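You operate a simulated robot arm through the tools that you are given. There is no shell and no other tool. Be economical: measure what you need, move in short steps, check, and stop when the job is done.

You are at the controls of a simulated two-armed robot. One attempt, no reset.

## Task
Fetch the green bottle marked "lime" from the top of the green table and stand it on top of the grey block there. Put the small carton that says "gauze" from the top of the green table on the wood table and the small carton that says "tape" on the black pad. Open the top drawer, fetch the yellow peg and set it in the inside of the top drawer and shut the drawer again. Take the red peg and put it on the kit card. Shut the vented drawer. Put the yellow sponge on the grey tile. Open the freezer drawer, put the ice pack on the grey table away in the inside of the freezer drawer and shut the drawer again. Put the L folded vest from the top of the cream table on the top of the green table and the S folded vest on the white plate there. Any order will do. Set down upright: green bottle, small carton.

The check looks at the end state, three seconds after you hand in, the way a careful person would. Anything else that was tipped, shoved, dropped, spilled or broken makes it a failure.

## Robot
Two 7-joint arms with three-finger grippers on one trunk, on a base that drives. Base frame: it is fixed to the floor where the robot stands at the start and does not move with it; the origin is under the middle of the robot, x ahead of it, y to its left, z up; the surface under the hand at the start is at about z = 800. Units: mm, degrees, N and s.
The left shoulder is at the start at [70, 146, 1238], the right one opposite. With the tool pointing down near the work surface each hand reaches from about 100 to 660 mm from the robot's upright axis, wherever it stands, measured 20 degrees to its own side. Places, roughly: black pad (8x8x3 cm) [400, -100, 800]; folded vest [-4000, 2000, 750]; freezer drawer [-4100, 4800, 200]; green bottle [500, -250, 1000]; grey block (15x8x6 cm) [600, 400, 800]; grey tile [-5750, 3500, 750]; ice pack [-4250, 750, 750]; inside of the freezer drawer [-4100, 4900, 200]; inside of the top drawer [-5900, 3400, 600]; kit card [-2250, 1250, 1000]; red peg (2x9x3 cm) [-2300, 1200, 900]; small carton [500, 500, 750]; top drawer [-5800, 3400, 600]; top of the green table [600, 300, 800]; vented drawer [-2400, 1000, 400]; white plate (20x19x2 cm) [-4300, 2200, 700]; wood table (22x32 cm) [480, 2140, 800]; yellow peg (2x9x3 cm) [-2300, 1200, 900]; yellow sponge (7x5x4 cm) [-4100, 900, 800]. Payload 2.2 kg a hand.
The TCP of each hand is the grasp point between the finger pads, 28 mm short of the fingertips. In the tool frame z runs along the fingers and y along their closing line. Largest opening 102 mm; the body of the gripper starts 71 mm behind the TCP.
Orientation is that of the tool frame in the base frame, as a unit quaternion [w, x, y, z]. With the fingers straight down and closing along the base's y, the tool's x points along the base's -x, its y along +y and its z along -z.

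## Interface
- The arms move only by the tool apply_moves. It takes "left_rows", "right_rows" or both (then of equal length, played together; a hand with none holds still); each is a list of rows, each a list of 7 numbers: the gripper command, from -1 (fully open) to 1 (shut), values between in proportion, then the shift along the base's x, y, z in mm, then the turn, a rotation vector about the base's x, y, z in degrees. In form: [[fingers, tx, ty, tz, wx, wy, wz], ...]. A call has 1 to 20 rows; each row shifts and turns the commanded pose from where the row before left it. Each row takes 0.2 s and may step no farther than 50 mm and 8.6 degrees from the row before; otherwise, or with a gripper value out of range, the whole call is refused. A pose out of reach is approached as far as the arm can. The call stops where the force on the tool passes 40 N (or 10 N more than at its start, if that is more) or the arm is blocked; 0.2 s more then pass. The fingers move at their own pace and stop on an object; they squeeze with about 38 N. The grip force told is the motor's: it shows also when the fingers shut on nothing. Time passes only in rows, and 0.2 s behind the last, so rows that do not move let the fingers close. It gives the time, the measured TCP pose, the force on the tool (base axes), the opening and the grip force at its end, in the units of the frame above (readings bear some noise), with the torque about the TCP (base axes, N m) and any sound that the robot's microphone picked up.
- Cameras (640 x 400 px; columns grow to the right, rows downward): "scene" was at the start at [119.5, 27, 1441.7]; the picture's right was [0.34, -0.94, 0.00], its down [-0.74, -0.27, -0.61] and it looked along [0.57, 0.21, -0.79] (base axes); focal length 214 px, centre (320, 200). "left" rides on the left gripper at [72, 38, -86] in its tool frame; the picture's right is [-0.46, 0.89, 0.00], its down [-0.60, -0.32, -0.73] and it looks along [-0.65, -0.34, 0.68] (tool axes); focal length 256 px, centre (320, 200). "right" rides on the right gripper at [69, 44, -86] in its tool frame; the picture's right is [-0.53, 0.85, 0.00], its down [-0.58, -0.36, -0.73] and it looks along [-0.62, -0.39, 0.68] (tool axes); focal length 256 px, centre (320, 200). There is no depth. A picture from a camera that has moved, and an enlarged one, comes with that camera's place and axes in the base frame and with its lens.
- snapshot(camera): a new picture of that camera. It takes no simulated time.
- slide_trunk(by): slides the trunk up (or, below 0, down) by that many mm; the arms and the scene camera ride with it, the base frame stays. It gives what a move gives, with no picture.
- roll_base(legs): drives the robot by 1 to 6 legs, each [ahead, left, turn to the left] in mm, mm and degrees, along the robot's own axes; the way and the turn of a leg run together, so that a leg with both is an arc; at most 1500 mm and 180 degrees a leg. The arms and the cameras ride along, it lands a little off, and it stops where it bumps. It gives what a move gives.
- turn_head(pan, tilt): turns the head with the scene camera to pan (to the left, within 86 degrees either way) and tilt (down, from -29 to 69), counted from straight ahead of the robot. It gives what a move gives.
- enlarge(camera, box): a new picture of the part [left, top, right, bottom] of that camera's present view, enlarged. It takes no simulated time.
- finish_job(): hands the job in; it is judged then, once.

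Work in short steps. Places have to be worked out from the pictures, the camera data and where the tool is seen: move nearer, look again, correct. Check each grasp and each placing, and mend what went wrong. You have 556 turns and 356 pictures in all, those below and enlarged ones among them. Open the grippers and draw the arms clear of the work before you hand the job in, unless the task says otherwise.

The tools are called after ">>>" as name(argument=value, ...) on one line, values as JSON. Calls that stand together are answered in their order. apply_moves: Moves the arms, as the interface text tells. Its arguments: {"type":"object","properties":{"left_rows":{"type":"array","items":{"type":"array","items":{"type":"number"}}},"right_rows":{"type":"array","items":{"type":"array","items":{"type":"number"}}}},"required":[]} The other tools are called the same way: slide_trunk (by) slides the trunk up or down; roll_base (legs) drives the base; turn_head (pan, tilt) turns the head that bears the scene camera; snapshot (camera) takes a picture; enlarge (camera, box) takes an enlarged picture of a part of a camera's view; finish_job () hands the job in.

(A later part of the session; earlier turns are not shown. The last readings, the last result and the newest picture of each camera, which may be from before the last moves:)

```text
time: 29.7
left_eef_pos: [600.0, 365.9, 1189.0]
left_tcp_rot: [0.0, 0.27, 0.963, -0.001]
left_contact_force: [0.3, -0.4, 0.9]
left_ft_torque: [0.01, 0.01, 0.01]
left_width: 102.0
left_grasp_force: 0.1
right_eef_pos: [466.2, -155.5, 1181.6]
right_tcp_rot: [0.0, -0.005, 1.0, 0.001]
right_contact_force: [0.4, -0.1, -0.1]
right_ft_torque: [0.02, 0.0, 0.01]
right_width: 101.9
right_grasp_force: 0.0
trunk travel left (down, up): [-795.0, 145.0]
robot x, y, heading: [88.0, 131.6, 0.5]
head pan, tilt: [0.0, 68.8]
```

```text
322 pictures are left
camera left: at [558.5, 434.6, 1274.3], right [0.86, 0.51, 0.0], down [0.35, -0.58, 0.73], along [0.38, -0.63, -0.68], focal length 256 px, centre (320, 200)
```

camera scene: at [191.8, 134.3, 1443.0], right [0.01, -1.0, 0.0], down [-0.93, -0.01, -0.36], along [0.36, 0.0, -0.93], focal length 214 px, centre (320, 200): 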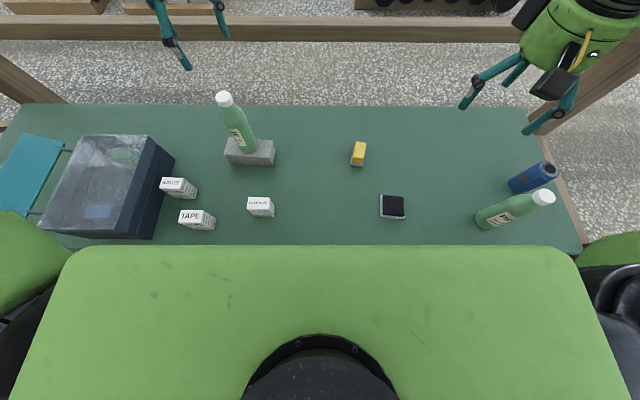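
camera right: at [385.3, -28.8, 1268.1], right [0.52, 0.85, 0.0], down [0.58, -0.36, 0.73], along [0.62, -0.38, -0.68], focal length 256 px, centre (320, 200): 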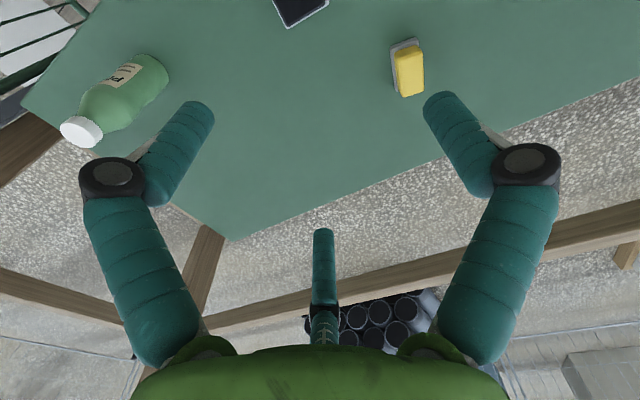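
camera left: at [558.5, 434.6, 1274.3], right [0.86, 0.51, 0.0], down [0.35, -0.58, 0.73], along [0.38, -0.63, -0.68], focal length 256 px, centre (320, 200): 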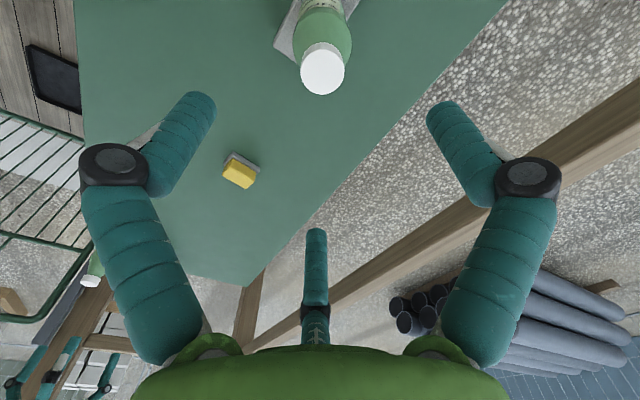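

Bottle stands on the block. Now locate the cartons precisely.

>>> enlarge(camera="scene", box=[140, 150, 284, 240])

>>> enlarge(camera="scene", box=[330, 165, 458, 245])

```text
4.44 times, centred on (212, 195) of scene
camera zoom: at [191.8, 134.3, 1443.0], right [0.01, -1.0, 0.0], down [-0.93, -0.01, -0.36], along [0.36, 0.0, -0.93], focal length 953 px, centre (800, 222)
```

zoom: 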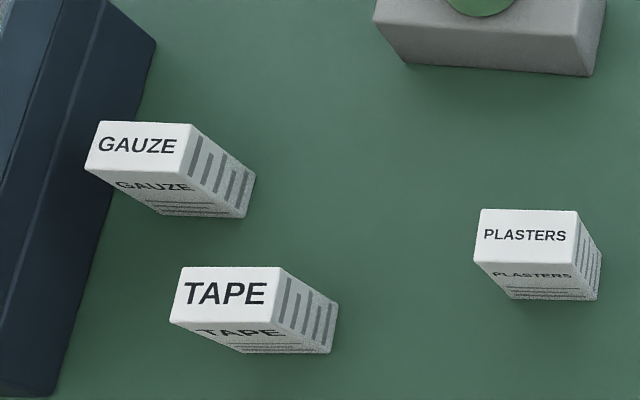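

```text
5.00 times, centred on (394, 205) of scene
camera zoom: at [191.8, 134.3, 1443.0], right [0.01, -1.0, 0.0], down [-0.93, -0.01, -0.36], along [0.36, 0.0, -0.93], focal length 1072 px, centre (-50, 175)
```

zoom: 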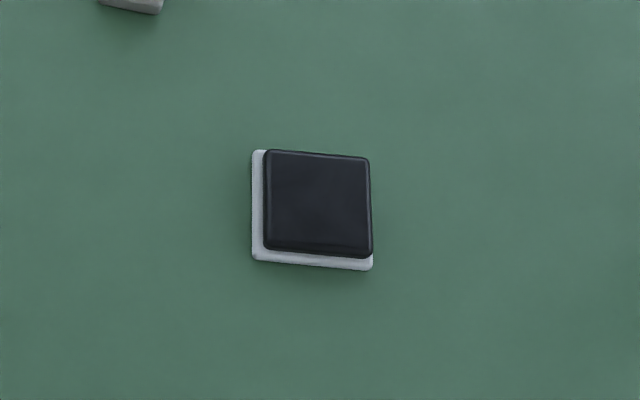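

TAPE footprint ≈ x 341–377, y 459–519, top z ≈ 880; GAUZE centre ≈ (458, 570). I bring the left hand above TAPE with fingers closing along x (yaw +90°, camera on the free side).

>>> apply_moves(left_rows=[[-1, -16, 8, 0, 0, 0, 8.13], [-1, -16, 8, 0, 0, 0, 8.13], [-1, -16, 8, 0, 0, 0, 8.13], [-1, -16, 8, 0, 0, 0, 8.13], [-1, -16, 8, 0, 0, 0, 8.13], [-1, -16, 8, 0, 0, 0, 8.13], [-1, -16, 8, 0, 0, 0, 8.13], [-1, -16, 8, 0, 0, 0, 8.13], [-1, -16, 8, 0, 0, 0, 8.13], [-1, -16, 8, 0, 0, 0, 8.13], [-1, -16, 8, -30, 0, 0, 8.13], [-1, -16, 8, -30, 0, 0, 8.13], [-1, -16, 8, -30, 0, 0, 8.13], [-1, -16, 8, -30, 0, 0, 8.13], [-1, -17, 10, -30, 0, 0, 8.13], [-1, 0, 0, 0, 0, 0, 0]])

>>> snapshot(camera="left")

>>> snapshot(camera="scene")

```text
time: 33.1
left_eef_pos: [361.0, 486.3, 1038.0]
left_tcp_rot: [-0.003, 0.712, -0.702, 0.0]
left_contact_force: [0.0, -1.1, 0.7]
left_ft_torque: [0.02, -0.03, 0.01]
left_width: 101.8
left_grasp_force: 0.2
right_eef_pos: [465.4, -155.3, 1181.8]
right_tcp_rot: [0.0, -0.005, 1.0, 0.001]
right_contact_force: [0.4, 0.3, 0.1]
right_ft_torque: [0.03, 0.04, -0.02]
right_width: 101.7
right_grasp_force: 0.1
trunk travel left (down, up): [-795.0, 145.0]
robot x, y, heading: [87.3, 131.6, 0.6]
head pan, tilt: [0.0, 68.8]
```

```text
319 pictures are left
camera left: at [325.3, 411.9, 1124.1], right [-0.89, 0.45, 0.0], down [0.31, 0.61, 0.73], along [0.33, 0.65, -0.68], focal length 256 px, centre (320, 200)
```

left: 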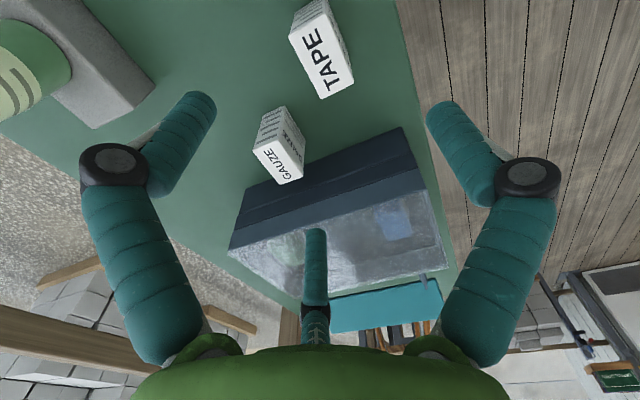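

```text
318 pictures are left
camera scene: at [192.3, 134.5, 1443.0], right [0.01, -1.0, 0.0], down [-0.93, -0.01, -0.36], along [0.36, 0.0, -0.93], focal length 214 px, centre (320, 200)
```

scene: 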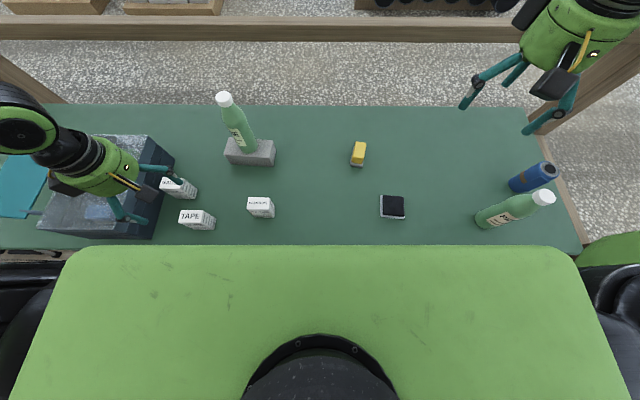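

TAPE top centre measured near (358, 485). Lower the hand around it, checking partway.

>>> apply_moves(left_rows=[[-1, -2, 0, -40, 0, 0, 0], [-1, 0, 0, -40, 0, 0, 0], [-1, 0, 0, -35, 0, 0, 0], [-1, 0, 0, 0, 0, 0, 0]])

>>> snapshot(camera="left")

```text
time: 34.1
left_eef_pos: [357.6, 487.0, 921.0]
left_tcp_rot: [-0.002, 0.712, -0.702, -0.001]
left_contact_force: [0.8, -0.7, 0.3]
left_ft_torque: [-0.02, -0.02, 0.0]
left_width: 102.0
left_grasp_force: 0.0
right_eef_pos: [466.0, -156.1, 1183.3]
right_tcp_rot: [0.0, -0.005, 1.0, 0.0]
right_contact_force: [-0.5, -0.5, -0.2]
right_ft_torque: [-0.02, -0.04, -0.04]
right_width: 102.2
right_grasp_force: 0.0
trunk travel left (down, up): [-795.0, 145.0]
robot x, y, heading: [88.4, 130.7, 0.4]
head pan, tilt: [0.0, 68.8]
```

```text
317 pictures are left
camera left: at [321.1, 414.2, 1006.7], right [-0.89, 0.45, 0.0], down [0.31, 0.61, 0.73], along [0.33, 0.65, -0.68], focal length 256 px, centre (320, 200)
```

left: 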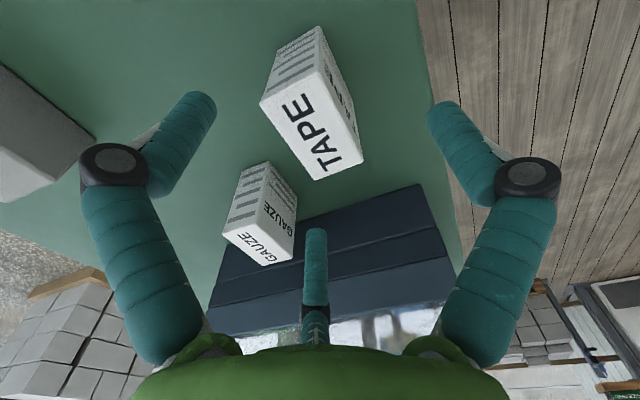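

Well aligned. Lower to z ≈ 853 and close.

>>> apply_moves(left_rows=[[-1, 1, -2, -35, 0, 0, 0], [-1, 0, 0, -33, 0, 0, 0], [-1, 0, 0, 0, 0, 0, 0], [1, 0, 0, 0, 0, 0, 0], [1, 0, 0, 0, 0, 0, 0], [1, 0, 0, 0, 0, 0, 0]])

>>> snapshot(camera="left")

```text
time: 35.5
left_eef_pos: [357.6, 486.2, 854.3]
left_tcp_rot: [-0.003, 0.712, -0.703, 0.001]
left_contact_force: [0.1, 0.5, 5.5]
left_ft_torque: [0.06, 0.15, 0.01]
left_width: 49.9
left_grasp_force: 38.0
right_eef_pos: [466.7, -155.5, 1182.3]
right_tcp_rot: [0.0, -0.006, 1.0, -0.001]
right_contact_force: [0.6, -0.2, 0.2]
right_ft_torque: [0.02, 0.02, -0.02]
right_width: 102.0
right_grasp_force: 0.0
trunk travel left (down, up): [-795.0, 145.0]
robot x, y, heading: [88.0, 133.7, 0.6]
head pan, tilt: [0.0, 68.8]
```

```text
316 pictures are left
camera left: at [321.1, 411.5, 939.7], right [-0.89, 0.45, 0.0], down [0.31, 0.61, 0.73], along [0.33, 0.65, -0.68], focal length 256 px, centre (320, 200)
```

left: 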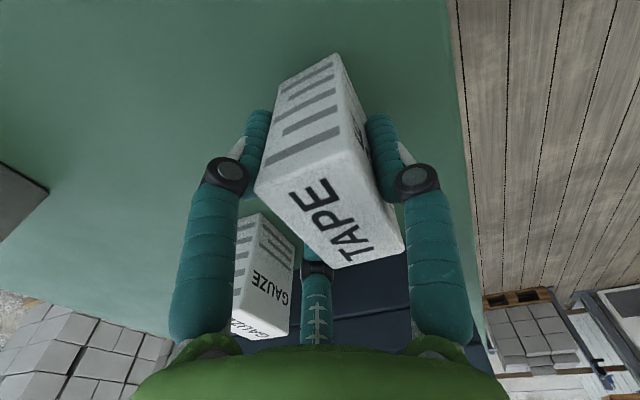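

Gripped. Lift and check.

>>> apply_moves(left_rows=[[1, 0, 0, 15, 0, 0, 0], [1, 0, 0, 40, 0, 0, 0], [1, 0, 0, 40, 0, 0, 0], [1, 0, 0, 45, 0, 0, 0], [1, 0, 0, 0, 0, 0, 0]])

>>> snapshot(camera="left")

>>> enlarge(camera="scene", box=[40, 90, 280, 240])

```text
time: 36.7
left_eef_pos: [358.8, 485.4, 995.6]
left_tcp_rot: [-0.002, 0.712, -0.703, 0.0]
left_contact_force: [-0.2, 1.1, -0.5]
left_ft_torque: [-0.03, 0.01, -0.03]
left_width: 50.0
left_grasp_force: 38.0
right_eef_pos: [465.5, -154.6, 1181.1]
right_tcp_rot: [-0.001, -0.005, 1.0, 0.001]
right_contact_force: [-0.3, 0.4, -0.2]
right_ft_torque: [-0.03, 0.04, -0.01]
right_width: 102.0
right_grasp_force: 0.1
trunk travel left (down, up): [-795.0, 145.0]
robot x, y, heading: [86.6, 131.9, 0.6]
head pan, tilt: [0.0, 68.8]
```

```text
315 pictures are left
camera left: at [322.8, 411.3, 1081.1], right [-0.89, 0.45, 0.0], down [0.31, 0.61, 0.73], along [0.33, 0.65, -0.68], focal length 256 px, centre (320, 200)
```

left: 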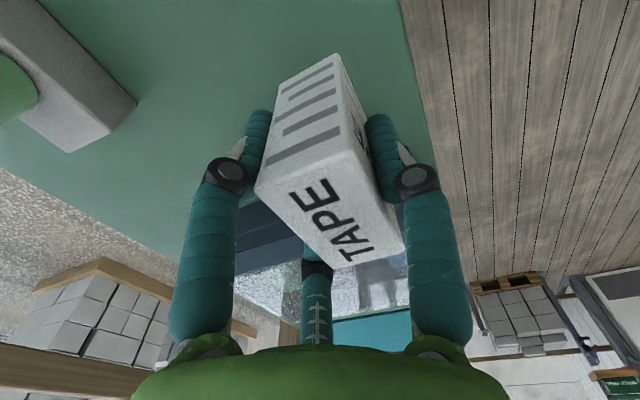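

```text
2.67 times, centred on (160, 165) of scene
camera zoom: at [192.5, 135.3, 1442.9], right [0.01, -1.0, 0.0], down [-0.93, -0.01, -0.36], along [0.36, 0.0, -0.93], focal length 572 px, centre (747, 293)
```

zoom: 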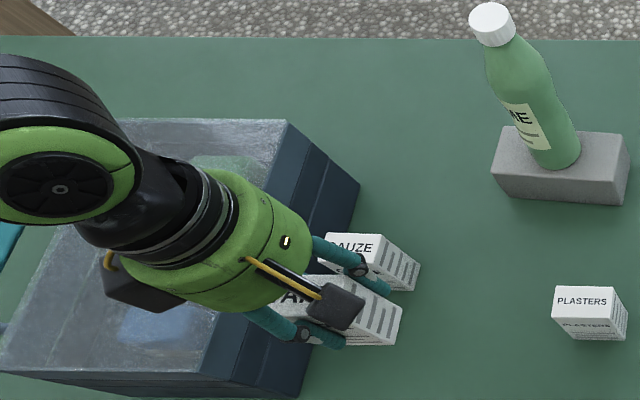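

Carton held firmly. Raise it, tuck the right hand in, then drive right 450 mm toward the black pad at (413, −87).

>>> apply_moves(left_rows=[[1, 0, 0, 30, 0, 0, 0], [1, 0, 0, 30, 0, 0, 0], [1, 0, 0, 0, 0, 0, 0]], right_rows=[[-1, -42, 13, 0, 0, 0, 0], [-1, -42, 13, 0, 0, 0, 0], [-1, -42, 13, 0, 0, 0, 0]])

>>> roll_base(legs=[[0, -450, 0]])

>>> snapshot(camera="scene")

```text
time: 37.5
left_eef_pos: [358.3, 485.9, 1056.6]
left_tcp_rot: [-0.001, 0.712, -0.703, 0.0]
left_contact_force: [0.4, 0.5, -0.7]
left_ft_torque: [-0.02, 0.0, -0.03]
left_width: 49.5
left_grasp_force: 37.7
right_eef_pos: [343.0, -116.7, 1185.8]
right_tcp_rot: [-0.001, -0.006, 1.0, 0.001]
right_contact_force: [-0.1, 0.1, -0.9]
right_ft_torque: [-0.03, 0.0, -0.04]
right_width: 102.0
right_grasp_force: 0.0
right hand out of reach, approached as far as the arm can: row 3
trunk travel left (down, up): [-795.0, 145.0]
robot x, y, heading: [88.1, 131.3, 0.5]
head pan, tilt: [0.0, 68.8]
```

```text
time: 39.9
left_eef_pos: [363.3, 119.9, 1059.1]
left_tcp_rot: [-0.003, 0.711, -0.704, -0.003]
left_contact_force: [-0.1, -0.8, -0.2]
left_ft_torque: [0.09, -0.03, 0.03]
left_width: 49.6
left_grasp_force: 37.9
right_eef_pos: [345.5, -484.4, 1184.2]
right_tcp_rot: [0.0, -0.005, 1.0, 0.004]
right_contact_force: [0.0, -1.9, -0.7]
right_ft_torque: [0.05, 0.01, 0.02]
right_width: 102.1
right_grasp_force: 0.1
trunk travel left (down, up): [-795.0, 145.0]
robot x, y, heading: [87.6, -230.0, 0.4]
head pan, tilt: [0.0, 68.8]
stopped in leg 1: the robot was blocked; the commanded pose is now the measured one
```

```text
313 pictures are left
camera scene: at [195.9, -232.9, 1443.0], right [0.01, -1.0, -0.01], down [-0.93, 0.0, -0.36], along [0.36, 0.01, -0.93], focal length 214 px, centre (320, 200)
```

scene: 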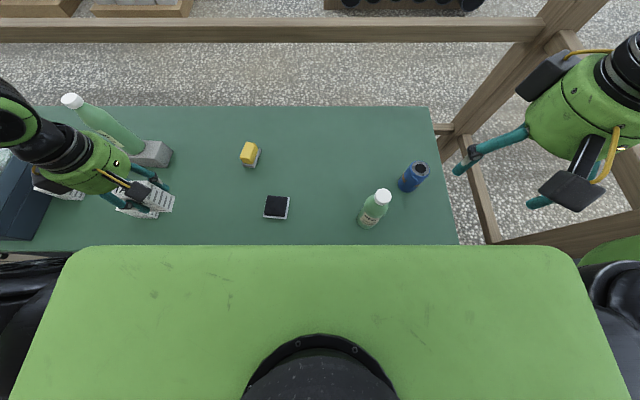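

Blocked, probably the base against the table's leg zone; I back off 25 mm. The pad is within the left hand's range from here anyway.

>>> roll_base(legs=[[0, 25, 0]])

>>> apply_moves(left_rows=[[1, 7, -33, 0, 0, 0, 0], [1, 7, -33, 0, 0, 0, 0], [1, 7, -33, 0, 0, 0, 0], [1, 7, -33, 0, 0, 0, 0], [1, 8, -33, 0, 0, 0, 0], [1, 8, -33, 0, 0, 0, 0], [1, 4, -30, 0, 0, 0, 0], [1, 0, 0, 0, 0, 0, 0]])

>>> snapshot(camera="scene")

>>> snapshot(camera="left")

```text
time: 40.7
left_eef_pos: [362.7, 146.4, 1058.7]
left_tcp_rot: [-0.002, 0.71, -0.704, -0.001]
left_contact_force: [0.3, -0.5, -0.9]
left_ft_torque: [0.07, 0.01, -0.02]
left_width: 49.5
left_grasp_force: 37.6
right_eef_pos: [346.3, -458.0, 1186.7]
right_tcp_rot: [-0.001, -0.003, 1.0, 0.003]
right_contact_force: [-0.6, -1.0, -0.9]
right_ft_torque: [0.04, 0.01, 0.01]
right_width: 101.9
right_grasp_force: 0.0
trunk travel left (down, up): [-795.0, 145.0]
robot x, y, heading: [90.8, -200.0, 0.2]
head pan, tilt: [0.0, 68.8]
```

```text
time: 42.5
left_eef_pos: [424.3, -69.5, 1062.5]
left_tcp_rot: [-0.001, 0.709, -0.705, 0.0]
left_contact_force: [-0.6, -0.7, 0.4]
left_ft_torque: [0.0, -0.06, 0.0]
left_width: 49.7
left_grasp_force: 38.0
left hand out of reach, approached as far as the arm can: row 2, 7
right_eef_pos: [345.7, -453.8, 1186.5]
right_tcp_rot: [0.0, -0.003, 1.0, 0.0]
right_contact_force: [-0.6, 0.3, 0.1]
right_ft_torque: [0.01, -0.01, 0.03]
right_width: 101.8
right_grasp_force: 0.0
trunk travel left (down, up): [-795.0, 145.0]
robot x, y, heading: [90.8, -205.0, 0.2]
head pan, tilt: [0.0, 68.8]
```

```text
312 pictures are left
camera scene: at [195.1, -200.6, 1443.0], right [0.01, -1.0, 0.0], down [-0.93, -0.01, -0.36], along [0.36, 0.0, -0.93], focal length 214 px, centre (320, 200)
```

scene: 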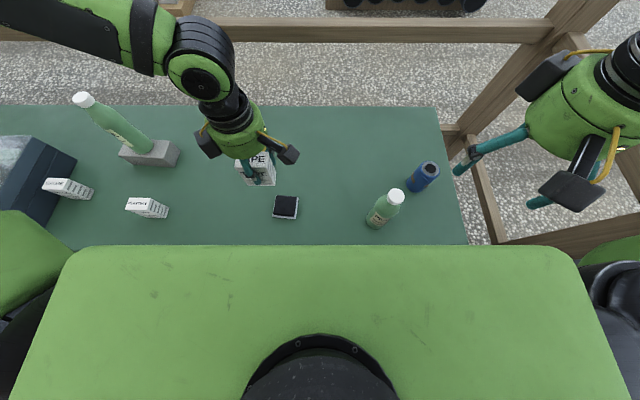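

```text
311 pictures are left
camera left: at [387.2, -144.2, 1147.5], right [-0.89, 0.46, 0.0], down [0.31, 0.61, 0.73], along [0.34, 0.65, -0.68], focal length 256 px, centre (320, 200)
```

left: 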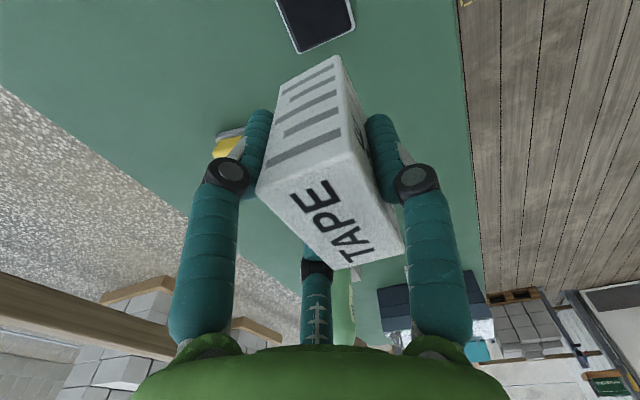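

I back out a bit from under the table and shift 60 mm right to get comfortable reach.

>>> roll_base(legs=[[-60, 0, 0], [0, -70, 0]])

>>> apply_moves(left_rows=[[1, 0, 0, -20, 0, 0, 0], [1, 25, 25, -20, 0, 0, 0], [1, 20, 20, -20, 0, 0, 0], [1, 0, 0, 0, 0, 0, 0]])

>>> enlarge(camera="scene", box=[180, 130, 372, 250])

>>> snapshot(camera="left")

```text
time: 44.0
left_eef_pos: [368.4, -94.0, 1060.1]
left_tcp_rot: [0.002, 0.711, -0.703, -0.002]
left_contact_force: [0.9, -0.5, 0.5]
left_ft_torque: [0.02, 0.04, 0.01]
left_width: 49.4
left_grasp_force: 38.0
right_eef_pos: [291.7, -478.3, 1186.6]
right_tcp_rot: [-0.002, -0.005, 1.0, 0.001]
right_contact_force: [0.2, 0.4, -0.3]
right_ft_torque: [0.06, 0.01, 0.02]
right_width: 102.0
right_grasp_force: 0.0
trunk travel left (down, up): [-795.0, 145.0]
robot x, y, heading: [36.0, -227.6, 0.3]
head pan, tilt: [0.0, 68.8]
stopped in leg 2: the robot was blocked; the commanded pose is now the measured one
```

```text
time: 45.0
left_eef_pos: [415.2, -44.8, 1007.1]
left_tcp_rot: [0.001, 0.711, -0.704, -0.002]
left_contact_force: [-1.1, 0.9, 0.6]
left_ft_torque: [-0.01, -0.03, 0.02]
left_width: 49.5
left_grasp_force: 37.4
left hand out of reach, approached as far as the arm can: row 1
right_eef_pos: [287.9, -476.9, 1187.2]
right_tcp_rot: [0.0, -0.005, 1.0, 0.0]
right_contact_force: [0.4, -0.7, 0.6]
right_ft_torque: [0.0, 0.03, -0.02]
right_width: 101.9
right_grasp_force: 0.1
trunk travel left (down, up): [-795.0, 145.0]
robot x, y, heading: [31.3, -225.5, 0.5]
head pan, tilt: [0.0, 68.8]
```

```text
3.33 times, centred on (276, 190) of scene
camera zoom: at [136.8, -224.3, 1443.0], right [0.01, -1.0, 0.0], down [-0.93, -0.01, -0.36], along [0.36, 0.0, -0.93], focal length 715 px, centre (467, 233)
```

zoom: 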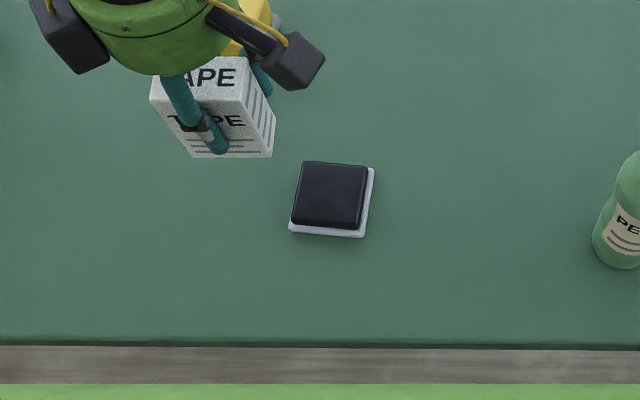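

```text
309 pictures are left
camera left: at [378.0, -117.9, 1092.3], right [-0.89, 0.46, 0.0], down [0.31, 0.61, 0.73], along [0.33, 0.65, -0.68], focal length 256 px, centre (320, 200)
```

left: 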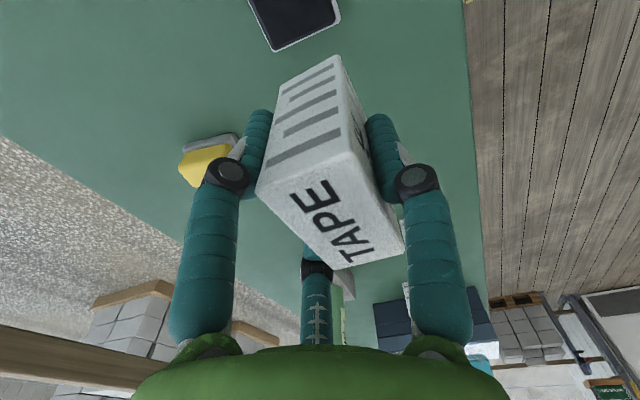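

Pad centre ≈ (412, −91). Try moving there directly with lowering.

>>> apply_moves(left_rows=[[1, -1, -15, -12, 0, 0, 0], [1, -1, -15, -12, 0, 0, 0], [1, -1, -15, -12, 0, 0, 0], [1, 0, 0, 0, 0, 0, 0]])

>>> enlarge(camera="scene", box=[180, 130, 372, 250])

```text
time: 46.0
left_eef_pos: [409.1, -85.9, 972.5]
left_tcp_rot: [0.0, 0.71, -0.704, 0.0]
left_contact_force: [-0.3, -0.1, -0.9]
left_ft_torque: [0.0, -0.03, -0.01]
left_width: 49.6
left_grasp_force: 38.3
left hand out of reach, approached as far as the arm can: row 3
right_eef_pos: [287.4, -476.7, 1186.6]
right_tcp_rot: [0.0, -0.006, 1.0, 0.001]
right_contact_force: [0.6, 0.4, 0.6]
right_ft_torque: [-0.02, -0.01, 0.01]
right_width: 102.2
right_grasp_force: 0.0
trunk travel left (down, up): [-795.0, 145.0]
robot x, y, heading: [30.9, -225.5, 0.7]
head pan, tilt: [0.0, 68.8]
```

```text
3.33 times, centred on (276, 190) of scene
camera zoom: at [137.2, -224.8, 1443.0], right [0.01, -1.0, 0.0], down [-0.93, -0.01, -0.36], along [0.36, 0.0, -0.93], focal length 715 px, centre (467, 233)
```

zoom: 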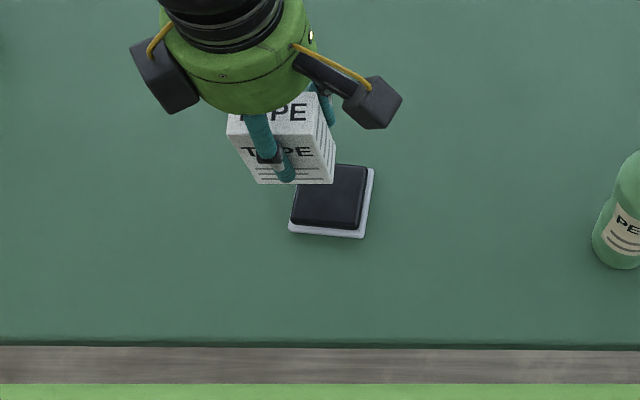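

Still at the inward limit. I turn the base 15° to the right so the pad lies more to the left arm's side, then correct position and yaw.

>>> apply_moves(left_rows=[[1, -10, 30, 30, 0, 0, 0], [1, 0, 30, 0, 0, 0, 0], [1, 0, 0, 0, 0, 0, 0]])

>>> roll_base(legs=[[0, 0, -15]])

>>> snapshot(camera="scene")

```text
time: 46.8
left_eef_pos: [401.3, -25.5, 1005.6]
left_tcp_rot: [-0.001, 0.71, -0.704, -0.001]
left_contact_force: [-0.1, 0.3, -0.7]
left_ft_torque: [-0.02, -0.03, -0.01]
left_width: 49.5
left_grasp_force: 38.4
right_eef_pos: [288.1, -478.7, 1186.2]
right_tcp_rot: [0.0, -0.005, 1.0, 0.0]
right_contact_force: [-0.4, -1.2, -0.2]
right_ft_torque: [0.03, 0.01, 0.0]
right_width: 102.1
right_grasp_force: 0.1
trunk travel left (down, up): [-795.0, 145.0]
robot x, y, heading: [32.1, -224.7, 0.5]
head pan, tilt: [0.0, 68.8]
```

```text
time: 48.1
left_eef_pos: [442.8, -131.6, 1004.3]
left_tcp_rot: [0.0, -0.608, 0.794, 0.002]
left_contact_force: [-0.5, -0.7, -0.3]
left_ft_torque: [-0.01, -0.01, 0.02]
left_width: 49.5
left_grasp_force: 38.1
right_eef_pos: [210.2, -536.0, 1187.6]
right_tcp_rot: [0.0, 0.132, 0.991, 0.0]
right_contact_force: [0.0, -0.3, -0.7]
right_ft_torque: [0.03, 0.0, -0.04]
right_width: 101.9
right_grasp_force: 0.0
trunk travel left (down, up): [-795.0, 145.0]
robot x, y, heading: [27.8, -229.0, -15.1]
head pan, tilt: [0.0, 68.8]
```

```text
307 pictures are left
camera scene: at [134.0, -253.0, 1443.0], right [-0.26, -0.96, 0.0], down [-0.9, 0.24, -0.36], along [0.35, -0.1, -0.93], focal length 214 px, centre (320, 200)
```

scene: 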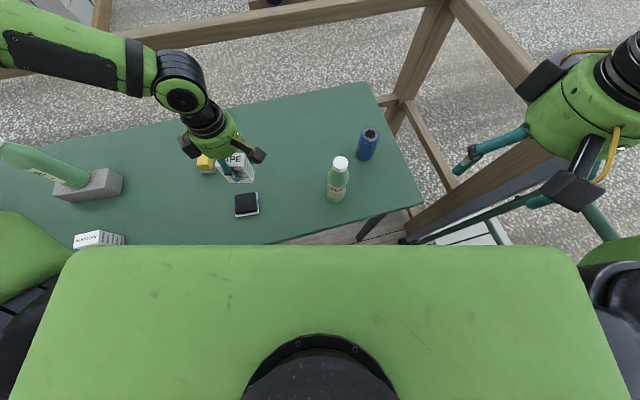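

Now move to (412, −91) and restore the yaw.

>>> apply_moves(left_rows=[[1, -15, 20, 0, 0, 0, 7.8], [1, -16, 20, 0, 0, 0, 7.8], [1, 0, 0, -30, 0, 0, 0], [1, 0, 0, -30, 0, 0, 0], [1, 0, 0, 0, 0, 0, 0]])

>>> enlarge(camera="scene", box=[160, 130, 352, 250])

>>> snapshot(camera="left")

```text
time: 49.3
left_eef_pos: [437.3, -75.5, 963.9]
left_tcp_rot: [0.002, 0.71, -0.705, -0.002]
left_contact_force: [-0.5, -0.5, -0.1]
left_ft_torque: [0.0, 0.0, -0.01]
left_width: 49.5
left_grasp_force: 37.8
left hand out of reach, approached as far as the arm can: row 2, 3, 4
right_eef_pos: [208.2, -538.0, 1186.6]
right_tcp_rot: [0.0, 0.132, 0.991, 0.001]
right_contact_force: [-0.4, -0.3, 0.0]
right_ft_torque: [0.04, 0.0, 0.0]
right_width: 102.0
right_grasp_force: 0.0
trunk travel left (down, up): [-795.0, 145.0]
robot x, y, heading: [29.3, -225.3, -15.2]
head pan, tilt: [0.0, 68.8]
```

```text
3.33 times, centred on (256, 190) of scene
camera zoom: at [131.9, -254.6, 1443.1], right [-0.26, -0.96, 0.0], down [-0.9, 0.25, -0.36], along [0.35, -0.09, -0.93], focal length 715 px, centre (533, 233)
```

zoom: 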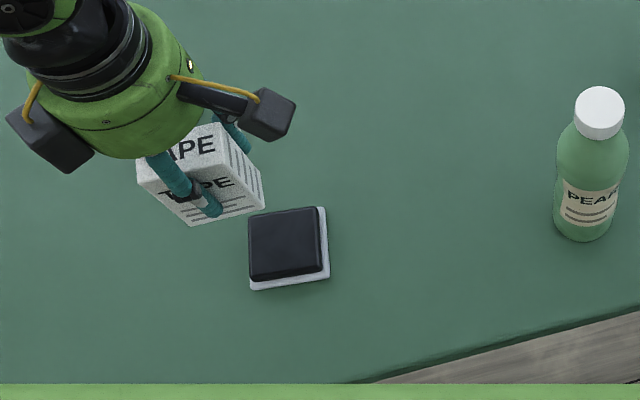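

```text
305 pictures are left
camera left: at [401.0, -149.4, 1048.8], right [-0.89, 0.46, 0.0], down [0.32, 0.61, 0.73], along [0.33, 0.65, -0.68], focal length 256 px, centre (320, 200)
```

left: 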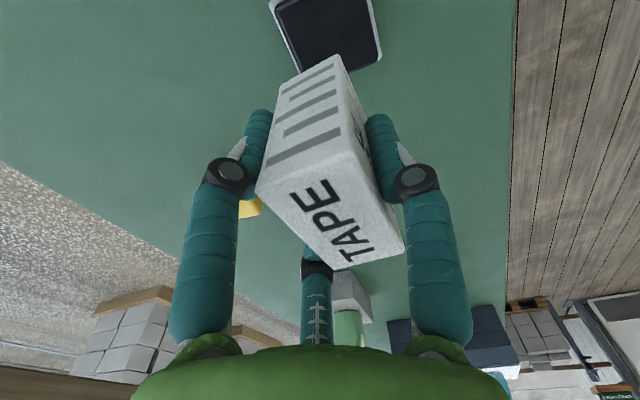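

The limit seems tied to the wrist yaw. The pad is square, so I turn the carton −90° (back to the neutral yaw) and retry.

>>> apply_moves(left_rows=[[1, 0, 0, 2, 0, 0, -8.2], [1, 0, 0, 2, 0, 0, -8.2], [1, 0, 0, 2, 0, 0, -8.2], [1, 0, 0, 2, 0, 0, -8.2], [1, 0, 0, 2, 0, 0, -8.2], [1, 0, 0, 2, 0, 0, -8.2], [1, 0, 0, 2, 0, 0, -8.2], [1, 0, 0, 0, 0, 0, -8.2], [1, 0, 0, 0, 0, 0, -8.2], [1, 0, 0, 0, 0, 0, -8.2], [1, 0, 0, 0, 0, 0, -8], [1, -13, -8, 0, 0, 0, 0], [1, -12, -7, 0, 0, 0, 0], [1, 0, 0, 0, 0, 0, 0]])

>>> enlarge(camera="scene", box=[160, 130, 352, 250])

>>> snapshot(camera="left")

```text
time: 52.3
left_eef_pos: [415.8, -90.1, 978.5]
left_tcp_rot: [0.001, -0.003, 1.0, 0.001]
left_contact_force: [-0.1, -0.2, -0.4]
left_ft_torque: [-0.04, 0.03, -0.04]
left_width: 49.2
left_grasp_force: 38.3
right_eef_pos: [211.3, -536.7, 1187.4]
right_tcp_rot: [0.0, 0.132, 0.991, 0.0]
right_contact_force: [0.8, -0.1, 0.8]
right_ft_torque: [0.01, 0.01, 0.02]
right_width: 101.8
right_grasp_force: 0.0
trunk travel left (down, up): [-795.0, 145.0]
robot x, y, heading: [30.3, -226.5, -15.3]
head pan, tilt: [0.0, 68.8]
```

```text
3.33 times, centred on (256, 190) of scene
camera zoom: at [133.9, -253.2, 1443.0], right [-0.26, -0.96, 0.0], down [-0.9, 0.24, -0.36], along [0.35, -0.1, -0.93], focal length 715 px, centre (533, 233)
```

zoom: 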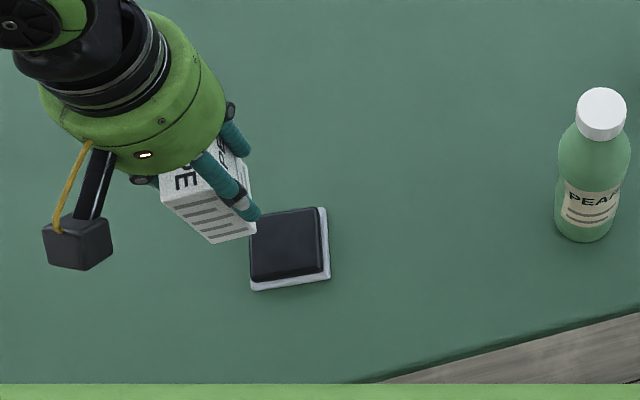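

```text
303 pictures are left
camera left: at [343.2, -54.8, 1064.2], right [0.46, 0.89, 0.0], down [0.61, -0.31, 0.73], along [0.65, -0.33, -0.68], focal length 256 px, centre (320, 200)
```

left: 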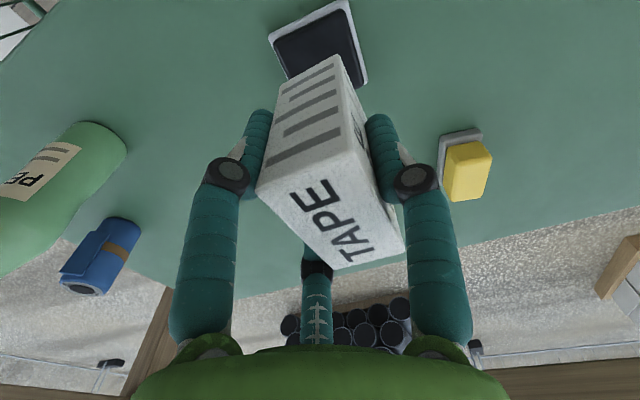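

Free motion now. Pad centre averaged (412, −91). Lower to about 15 mm above the pad and check.

>>> apply_moves(left_rows=[[1, -3, -1, -30, 0, 0, 0], [1, 0, 0, -30, 0, 0, 0], [1, 0, 0, -18, 0, 0, 0], [1, 0, 0, 0, 0, 0, 0]])

>>> enlarge(camera="scene", box=[190, 150, 318, 230])

>>> snapshot(camera="left")

```text
time: 53.3
left_eef_pos: [410.8, -91.1, 900.9]
left_tcp_rot: [0.003, -0.005, 1.0, 0.001]
left_contact_force: [0.3, -0.4, -0.3]
left_ft_torque: [0.03, 0.01, 0.01]
left_width: 49.7
left_grasp_force: 37.9
right_eef_pos: [211.1, -537.3, 1187.4]
right_tcp_rot: [0.0, 0.132, 0.991, 0.001]
right_contact_force: [0.9, 0.4, 0.3]
right_ft_torque: [0.02, 0.0, -0.02]
right_width: 102.2
right_grasp_force: 0.0
trunk travel left (down, up): [-795.0, 145.0]
robot x, y, heading: [30.6, -228.0, -15.4]
head pan, tilt: [0.0, 68.8]
```

```text
5.00 times, centred on (254, 190) of scene
camera zoom: at [133.6, -253.8, 1443.0], right [-0.26, -0.96, 0.0], down [-0.9, 0.24, -0.36], along [0.35, -0.1, -0.93], focal length 1072 px, centre (650, 250)
```

zoom: 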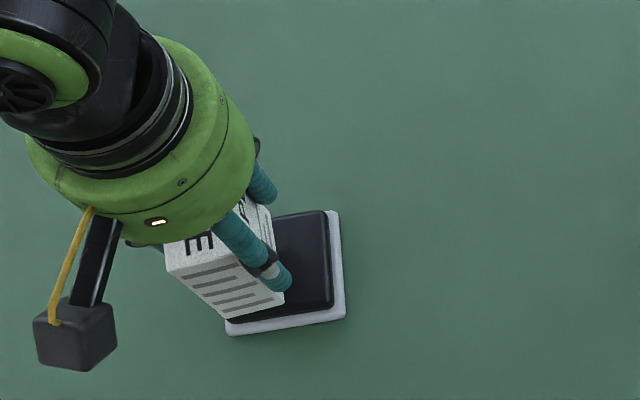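

```text
301 pictures are left
camera left: at [338.9, -55.5, 986.1], right [0.46, 0.89, 0.0], down [0.61, -0.31, 0.73], along [0.65, -0.33, -0.68], focal length 256 px, centre (320, 200)
```

left: 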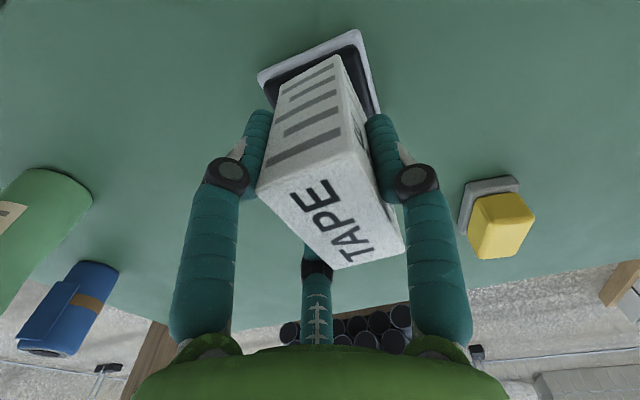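

The carton should shift about 8 mm to −y and slightly +x to be centred. Adjust and lower to 888.

>>> apply_moves(left_rows=[[1, 3, -8, 0, 0, 0, 0], [1, 0, 0, -12, 0, 0, 0], [1, 0, 0, 0, 0, 0, 0]])

>>> enlarge(camera="scene", box=[190, 150, 318, 230])

>>> enlarge(camera="left", box=[200, 0, 440, 150])

```text
time: 54.1
left_eef_pos: [414.3, -98.5, 889.8]
left_tcp_rot: [0.002, -0.004, 1.0, 0.001]
left_contact_force: [0.0, 0.8, -0.9]
left_ft_torque: [0.0, 0.0, -0.01]
left_width: 49.4
left_grasp_force: 37.9
right_eef_pos: [210.6, -536.1, 1187.6]
right_tcp_rot: [0.0, 0.132, 0.991, 0.0]
right_contact_force: [-0.2, 0.0, -0.2]
right_ft_torque: [-0.02, -0.01, -0.03]
right_width: 101.9
right_grasp_force: 0.1
trunk travel left (down, up): [-795.0, 145.0]
robot x, y, heading: [31.3, -227.0, -15.3]
head pan, tilt: [0.0, 68.8]
```

```text
5.00 times, centred on (254, 190) of scene
camera zoom: at [133.5, -253.1, 1443.0], right [-0.26, -0.96, 0.0], down [-0.9, 0.24, -0.36], along [0.35, -0.1, -0.93], focal length 1072 px, centre (650, 250)
```

zoom: 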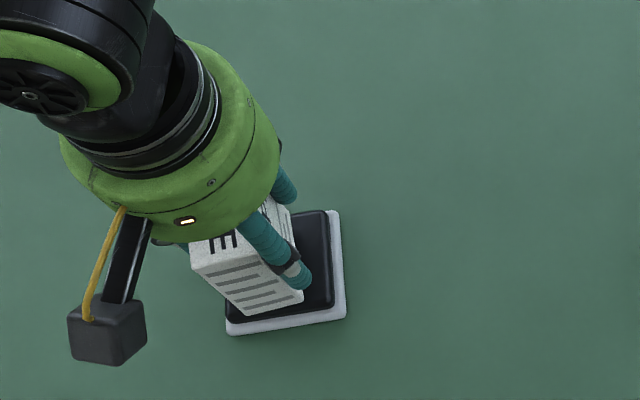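

```text
2.67 times, centred on (320, 75) of left
camera zoom: at [342.4, -63.3, 973.8], right [0.46, 0.89, 0.0], down [0.61, -0.31, 0.73], along [0.65, -0.33, -0.68], focal length 683 px, centre (320, 533)
```

zoom: 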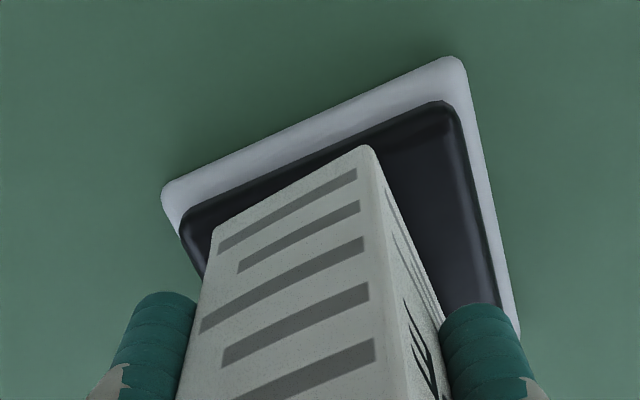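

The two views disagree in a way that suggests the pad is thinner and there's more height left. Lower 12 mm more and recheck.

>>> apply_moves(left_rows=[[1, 0, 0, -6, 0, 0, 0], [1, 0, 0, -6, 0, 0, 0], [1, 0, 0, 0, 0, 0, 0]])

>>> enlarge(camera="scene", box=[190, 150, 318, 230])

>>> enlarge(camera="left", box=[200, 0, 440, 150])

```text
time: 54.9
left_eef_pos: [412.8, -95.3, 882.4]
left_tcp_rot: [0.001, -0.003, 1.0, 0.0]
left_contact_force: [0.1, 0.5, 0.2]
left_ft_torque: [0.0, 0.01, -0.02]
left_width: 49.5
left_grasp_force: 37.6
left hand out of reach, approached as far as the arm can: row 2
right_eef_pos: [210.3, -537.1, 1186.8]
right_tcp_rot: [0.0, 0.132, 0.991, 0.001]
right_contact_force: [0.2, -0.2, 0.2]
right_ft_torque: [-0.03, 0.02, -0.01]
right_width: 102.0
right_grasp_force: 0.0
trunk travel left (down, up): [-795.0, 145.0]
robot x, y, heading: [37.2, -228.2, -15.2]
head pan, tilt: [0.0, 68.8]
```

```text
5.00 times, centred on (254, 190) of scene
camera zoom: at [133.7, -253.5, 1443.0], right [-0.26, -0.96, 0.0], down [-0.9, 0.24, -0.36], along [0.35, -0.1, -0.93], focal length 1072 px, centre (650, 250)
```

zoom: 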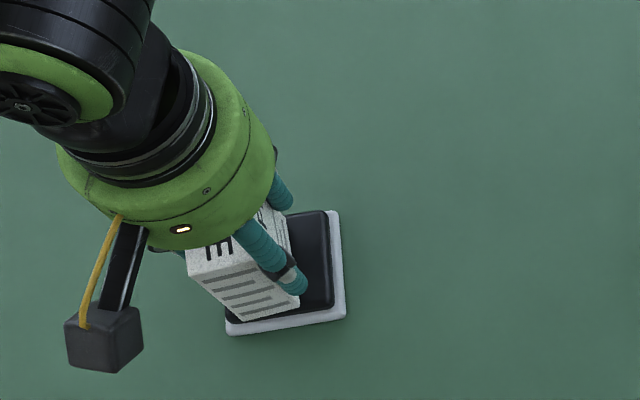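

```text
2.67 times, centred on (320, 75) of left
camera zoom: at [342.1, -59.2, 967.8], right [0.46, 0.89, 0.0], down [0.61, -0.31, 0.73], along [0.65, -0.33, -0.68], focal length 683 px, centre (320, 533)
```

zoom: 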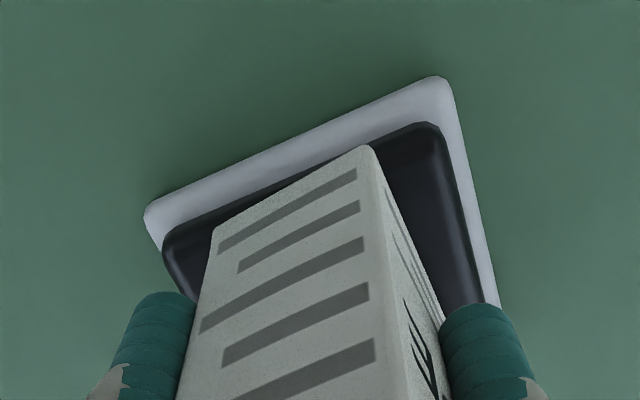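

Reach is ending downward, so I use the trunk to lower. First nudge +x 3, −y 2.

>>> apply_moves(left_rows=[[1, 3, -2, 3, 0, 0, 0], [1, 0, 0, 0, 0, 0, 0]])

>>> slide_trunk(by=-10)

>>> enlarge(camera="scene", box=[190, 150, 318, 230])

>>> enlarge(camera="left", box=[200, 0, 440, 150])

```text
time: 55.5
left_eef_pos: [418.8, -97.5, 886.5]
left_tcp_rot: [0.001, -0.003, 1.0, 0.001]
left_contact_force: [-0.2, 0.3, -0.2]
left_ft_torque: [-0.01, 0.01, 0.01]
left_width: 49.5
left_grasp_force: 38.0
right_eef_pos: [211.0, -536.3, 1186.2]
right_tcp_rot: [0.0, 0.132, 0.991, 0.0]
right_contact_force: [0.1, 0.0, -0.3]
right_ft_torque: [-0.01, -0.03, -0.02]
right_width: 101.9
right_grasp_force: 0.1
trunk travel left (down, up): [-795.0, 145.0]
robot x, y, heading: [31.7, -229.8, -15.4]
head pan, tilt: [0.0, 68.8]
```

```text
time: 56.0
left_eef_pos: [417.6, -97.7, 876.1]
left_tcp_rot: [0.002, -0.003, 1.0, 0.0]
left_contact_force: [-0.5, 2.7, 17.7]
left_ft_torque: [0.25, 0.14, -0.03]
left_width: 49.5
left_grasp_force: 38.6
right_eef_pos: [209.2, -536.7, 1176.6]
right_tcp_rot: [0.0, 0.133, 0.991, 0.001]
right_contact_force: [-0.2, -0.5, 0.4]
right_ft_torque: [0.01, 0.03, 0.04]
right_width: 102.0
right_grasp_force: 0.0
trunk travel left (down, up): [-785.0, 155.0]
robot x, y, heading: [32.8, -223.3, -15.4]
head pan, tilt: [0.0, 68.8]
```

```text
5.00 times, centred on (254, 190) of scene
camera zoom: at [131.9, -253.5, 1433.3], right [-0.26, -0.96, 0.0], down [-0.9, 0.24, -0.36], along [0.35, -0.1, -0.93], focal length 1072 px, centre (650, 250)
```

zoom: 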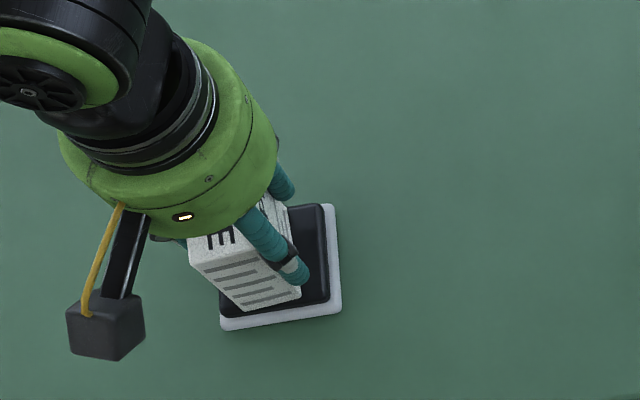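

```text
2.67 times, centred on (320, 75) of left
camera zoom: at [345.2, -61.9, 961.5], right [0.46, 0.89, 0.0], down [0.6, -0.31, 0.73], along [0.65, -0.33, -0.68], focal length 683 px, centre (320, 533)
```

zoom: 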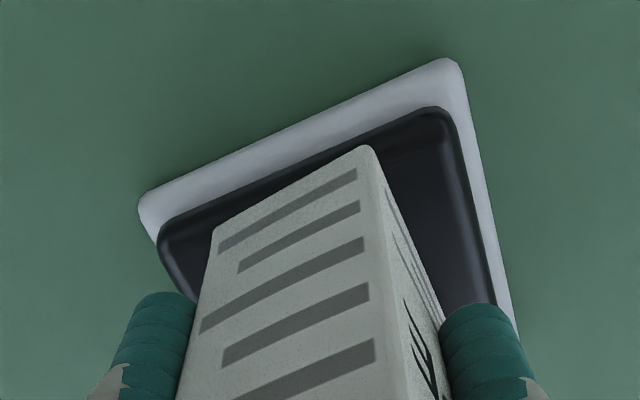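

Contact on the pad, well centred. Release and rise.

>>> apply_moves(left_rows=[[1, 0, 0, 1, 0, 0, 0], [-0.5, 0, 0, 0, 0, 0, 0], [-1, 0, 0, 0, 0, 0, 0], [-1, 0, 0, 0, 0, 0, 0], [-1, 0, 0, 30, 0, 0, 0], [-1, 0, 0, 40, 0, 0, 0], [-1, 0, 0, 40, 0, 0, 0], [-1, 0, 0, 40, 0, 0, 0]])

>>> snapshot(camera="left")

>>> enlarge(camera="scene", box=[160, 130, 352, 250])

```text
time: 57.9
left_eef_pos: [416.7, -95.4, 1025.7]
left_tcp_rot: [0.0, -0.004, 1.0, 0.001]
left_contact_force: [-0.1, -0.3, 0.0]
left_ft_torque: [0.01, -0.05, -0.02]
left_width: 102.0
left_grasp_force: 0.0
right_eef_pos: [209.0, -537.3, 1176.6]
right_tcp_rot: [0.001, 0.132, 0.991, 0.001]
right_contact_force: [0.7, -0.5, 0.5]
right_ft_torque: [0.0, -0.06, 0.03]
right_width: 102.0
right_grasp_force: 0.1
trunk travel left (down, up): [-785.0, 155.0]
robot x, y, heading: [34.0, -227.2, -15.1]
head pan, tilt: [0.0, 68.8]
```

```text
294 pictures are left
camera left: at [345.2, -58.7, 1111.6], right [0.46, 0.89, 0.0], down [0.6, -0.31, 0.73], along [0.65, -0.33, -0.68], focal length 256 px, centre (320, 200)
```

left: 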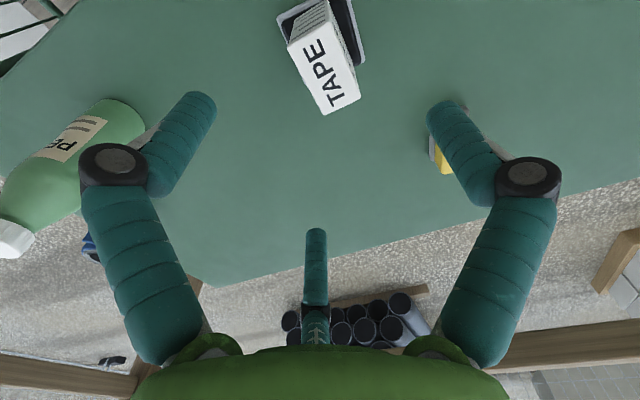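

```text
3.33 times, centred on (256, 190) of scene
camera zoom: at [132.1, -253.4, 1433.0], right [-0.26, -0.96, 0.0], down [-0.9, 0.24, -0.36], along [0.35, -0.1, -0.93], focal length 715 px, centre (533, 233)
```

zoom: 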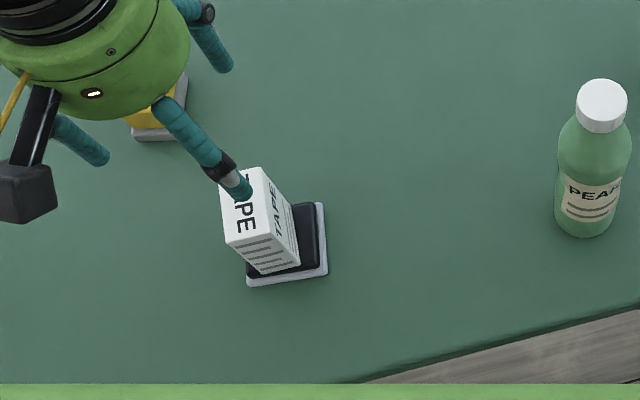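

TAPE stands on the pad. Raise the left hand, straighten the base, back out and look around to the left.

>>> apply_moves(left_rows=[[-1, 0, 20, 40, 0, 0, 0], [-1, 0, 20, 40, 0, 0, 0], [-1, 0, 0, 0, 0, 0, 0]])

>>> roll_base(legs=[[0, 0, 15.2], [0, 440, 0]])

>>> turn_head(pan=70, tilt=35)

>>> snapshot(camera="scene")

```text
time: 58.6
left_eef_pos: [419.7, -56.1, 1107.8]
left_tcp_rot: [0.0, -0.003, 1.0, 0.001]
left_contact_force: [0.4, -0.1, 0.0]
left_ft_torque: [0.01, 0.04, -0.01]
left_width: 102.0
left_grasp_force: 0.0
right_eef_pos: [212.8, -538.0, 1176.2]
right_tcp_rot: [-0.001, 0.132, 0.991, 0.001]
right_contact_force: [-0.3, 0.0, -0.1]
right_ft_torque: [0.0, 0.06, -0.03]
right_width: 102.0
right_grasp_force: 0.0
trunk travel left (down, up): [-785.0, 155.0]
robot x, y, heading: [34.9, -228.5, -15.3]
head pan, tilt: [0.0, 68.8]
```

```text
time: 62.3
left_eef_pos: [358.0, 487.9, 1108.0]
left_tcp_rot: [0.001, -0.137, 0.991, 0.001]
left_contact_force: [0.7, 0.7, 0.7]
left_ft_torque: [0.02, -0.03, -0.02]
left_width: 102.1
left_grasp_force: 0.1
right_eef_pos: [285.2, -31.5, 1176.3]
right_tcp_rot: [0.0, -0.001, 1.0, 0.001]
right_contact_force: [0.9, -0.4, -0.2]
right_ft_torque: [0.02, 0.03, -0.01]
right_width: 101.9
right_grasp_force: 0.0
trunk travel left (down, up): [-785.0, 155.0]
robot x, y, heading: [32.8, 223.1, 0.0]
head pan, tilt: [0.0, 68.8]
```

```text
time: 63.7
left_eef_pos: [358.7, 487.5, 1107.3]
left_tcp_rot: [0.001, -0.136, 0.991, 0.0]
left_contact_force: [-0.1, -0.4, -0.8]
left_ft_torque: [0.01, 0.01, -0.02]
left_width: 102.0
left_grasp_force: 0.1
right_eef_pos: [284.5, -31.1, 1176.5]
right_tcp_rot: [0.0, 0.001, 1.0, 0.0]
right_contact_force: [-0.6, -0.2, -0.7]
right_ft_torque: [0.01, 0.03, -0.04]
right_width: 102.0
right_grasp_force: 0.1
trunk travel left (down, up): [-785.0, 155.0]
robot x, y, heading: [28.4, 224.3, 0.1]
head pan, tilt: [70.0, 35.0]
```

```text
292 pictures are left
camera scene: at [110.5, 305.6, 1476.6], right [0.94, -0.34, 0.0], down [-0.2, -0.54, -0.82], along [0.28, 0.77, -0.57], focal length 214 px, centre (320, 200)
```

scene: 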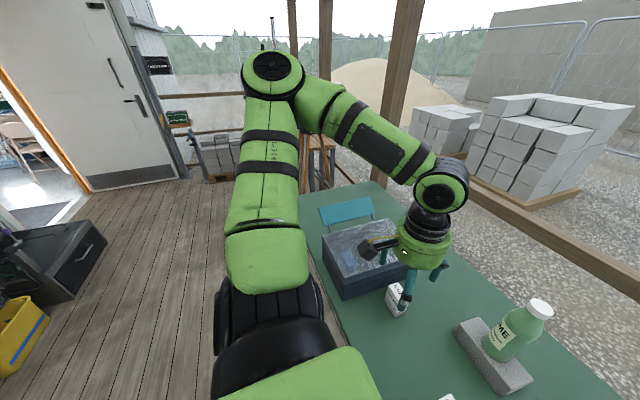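

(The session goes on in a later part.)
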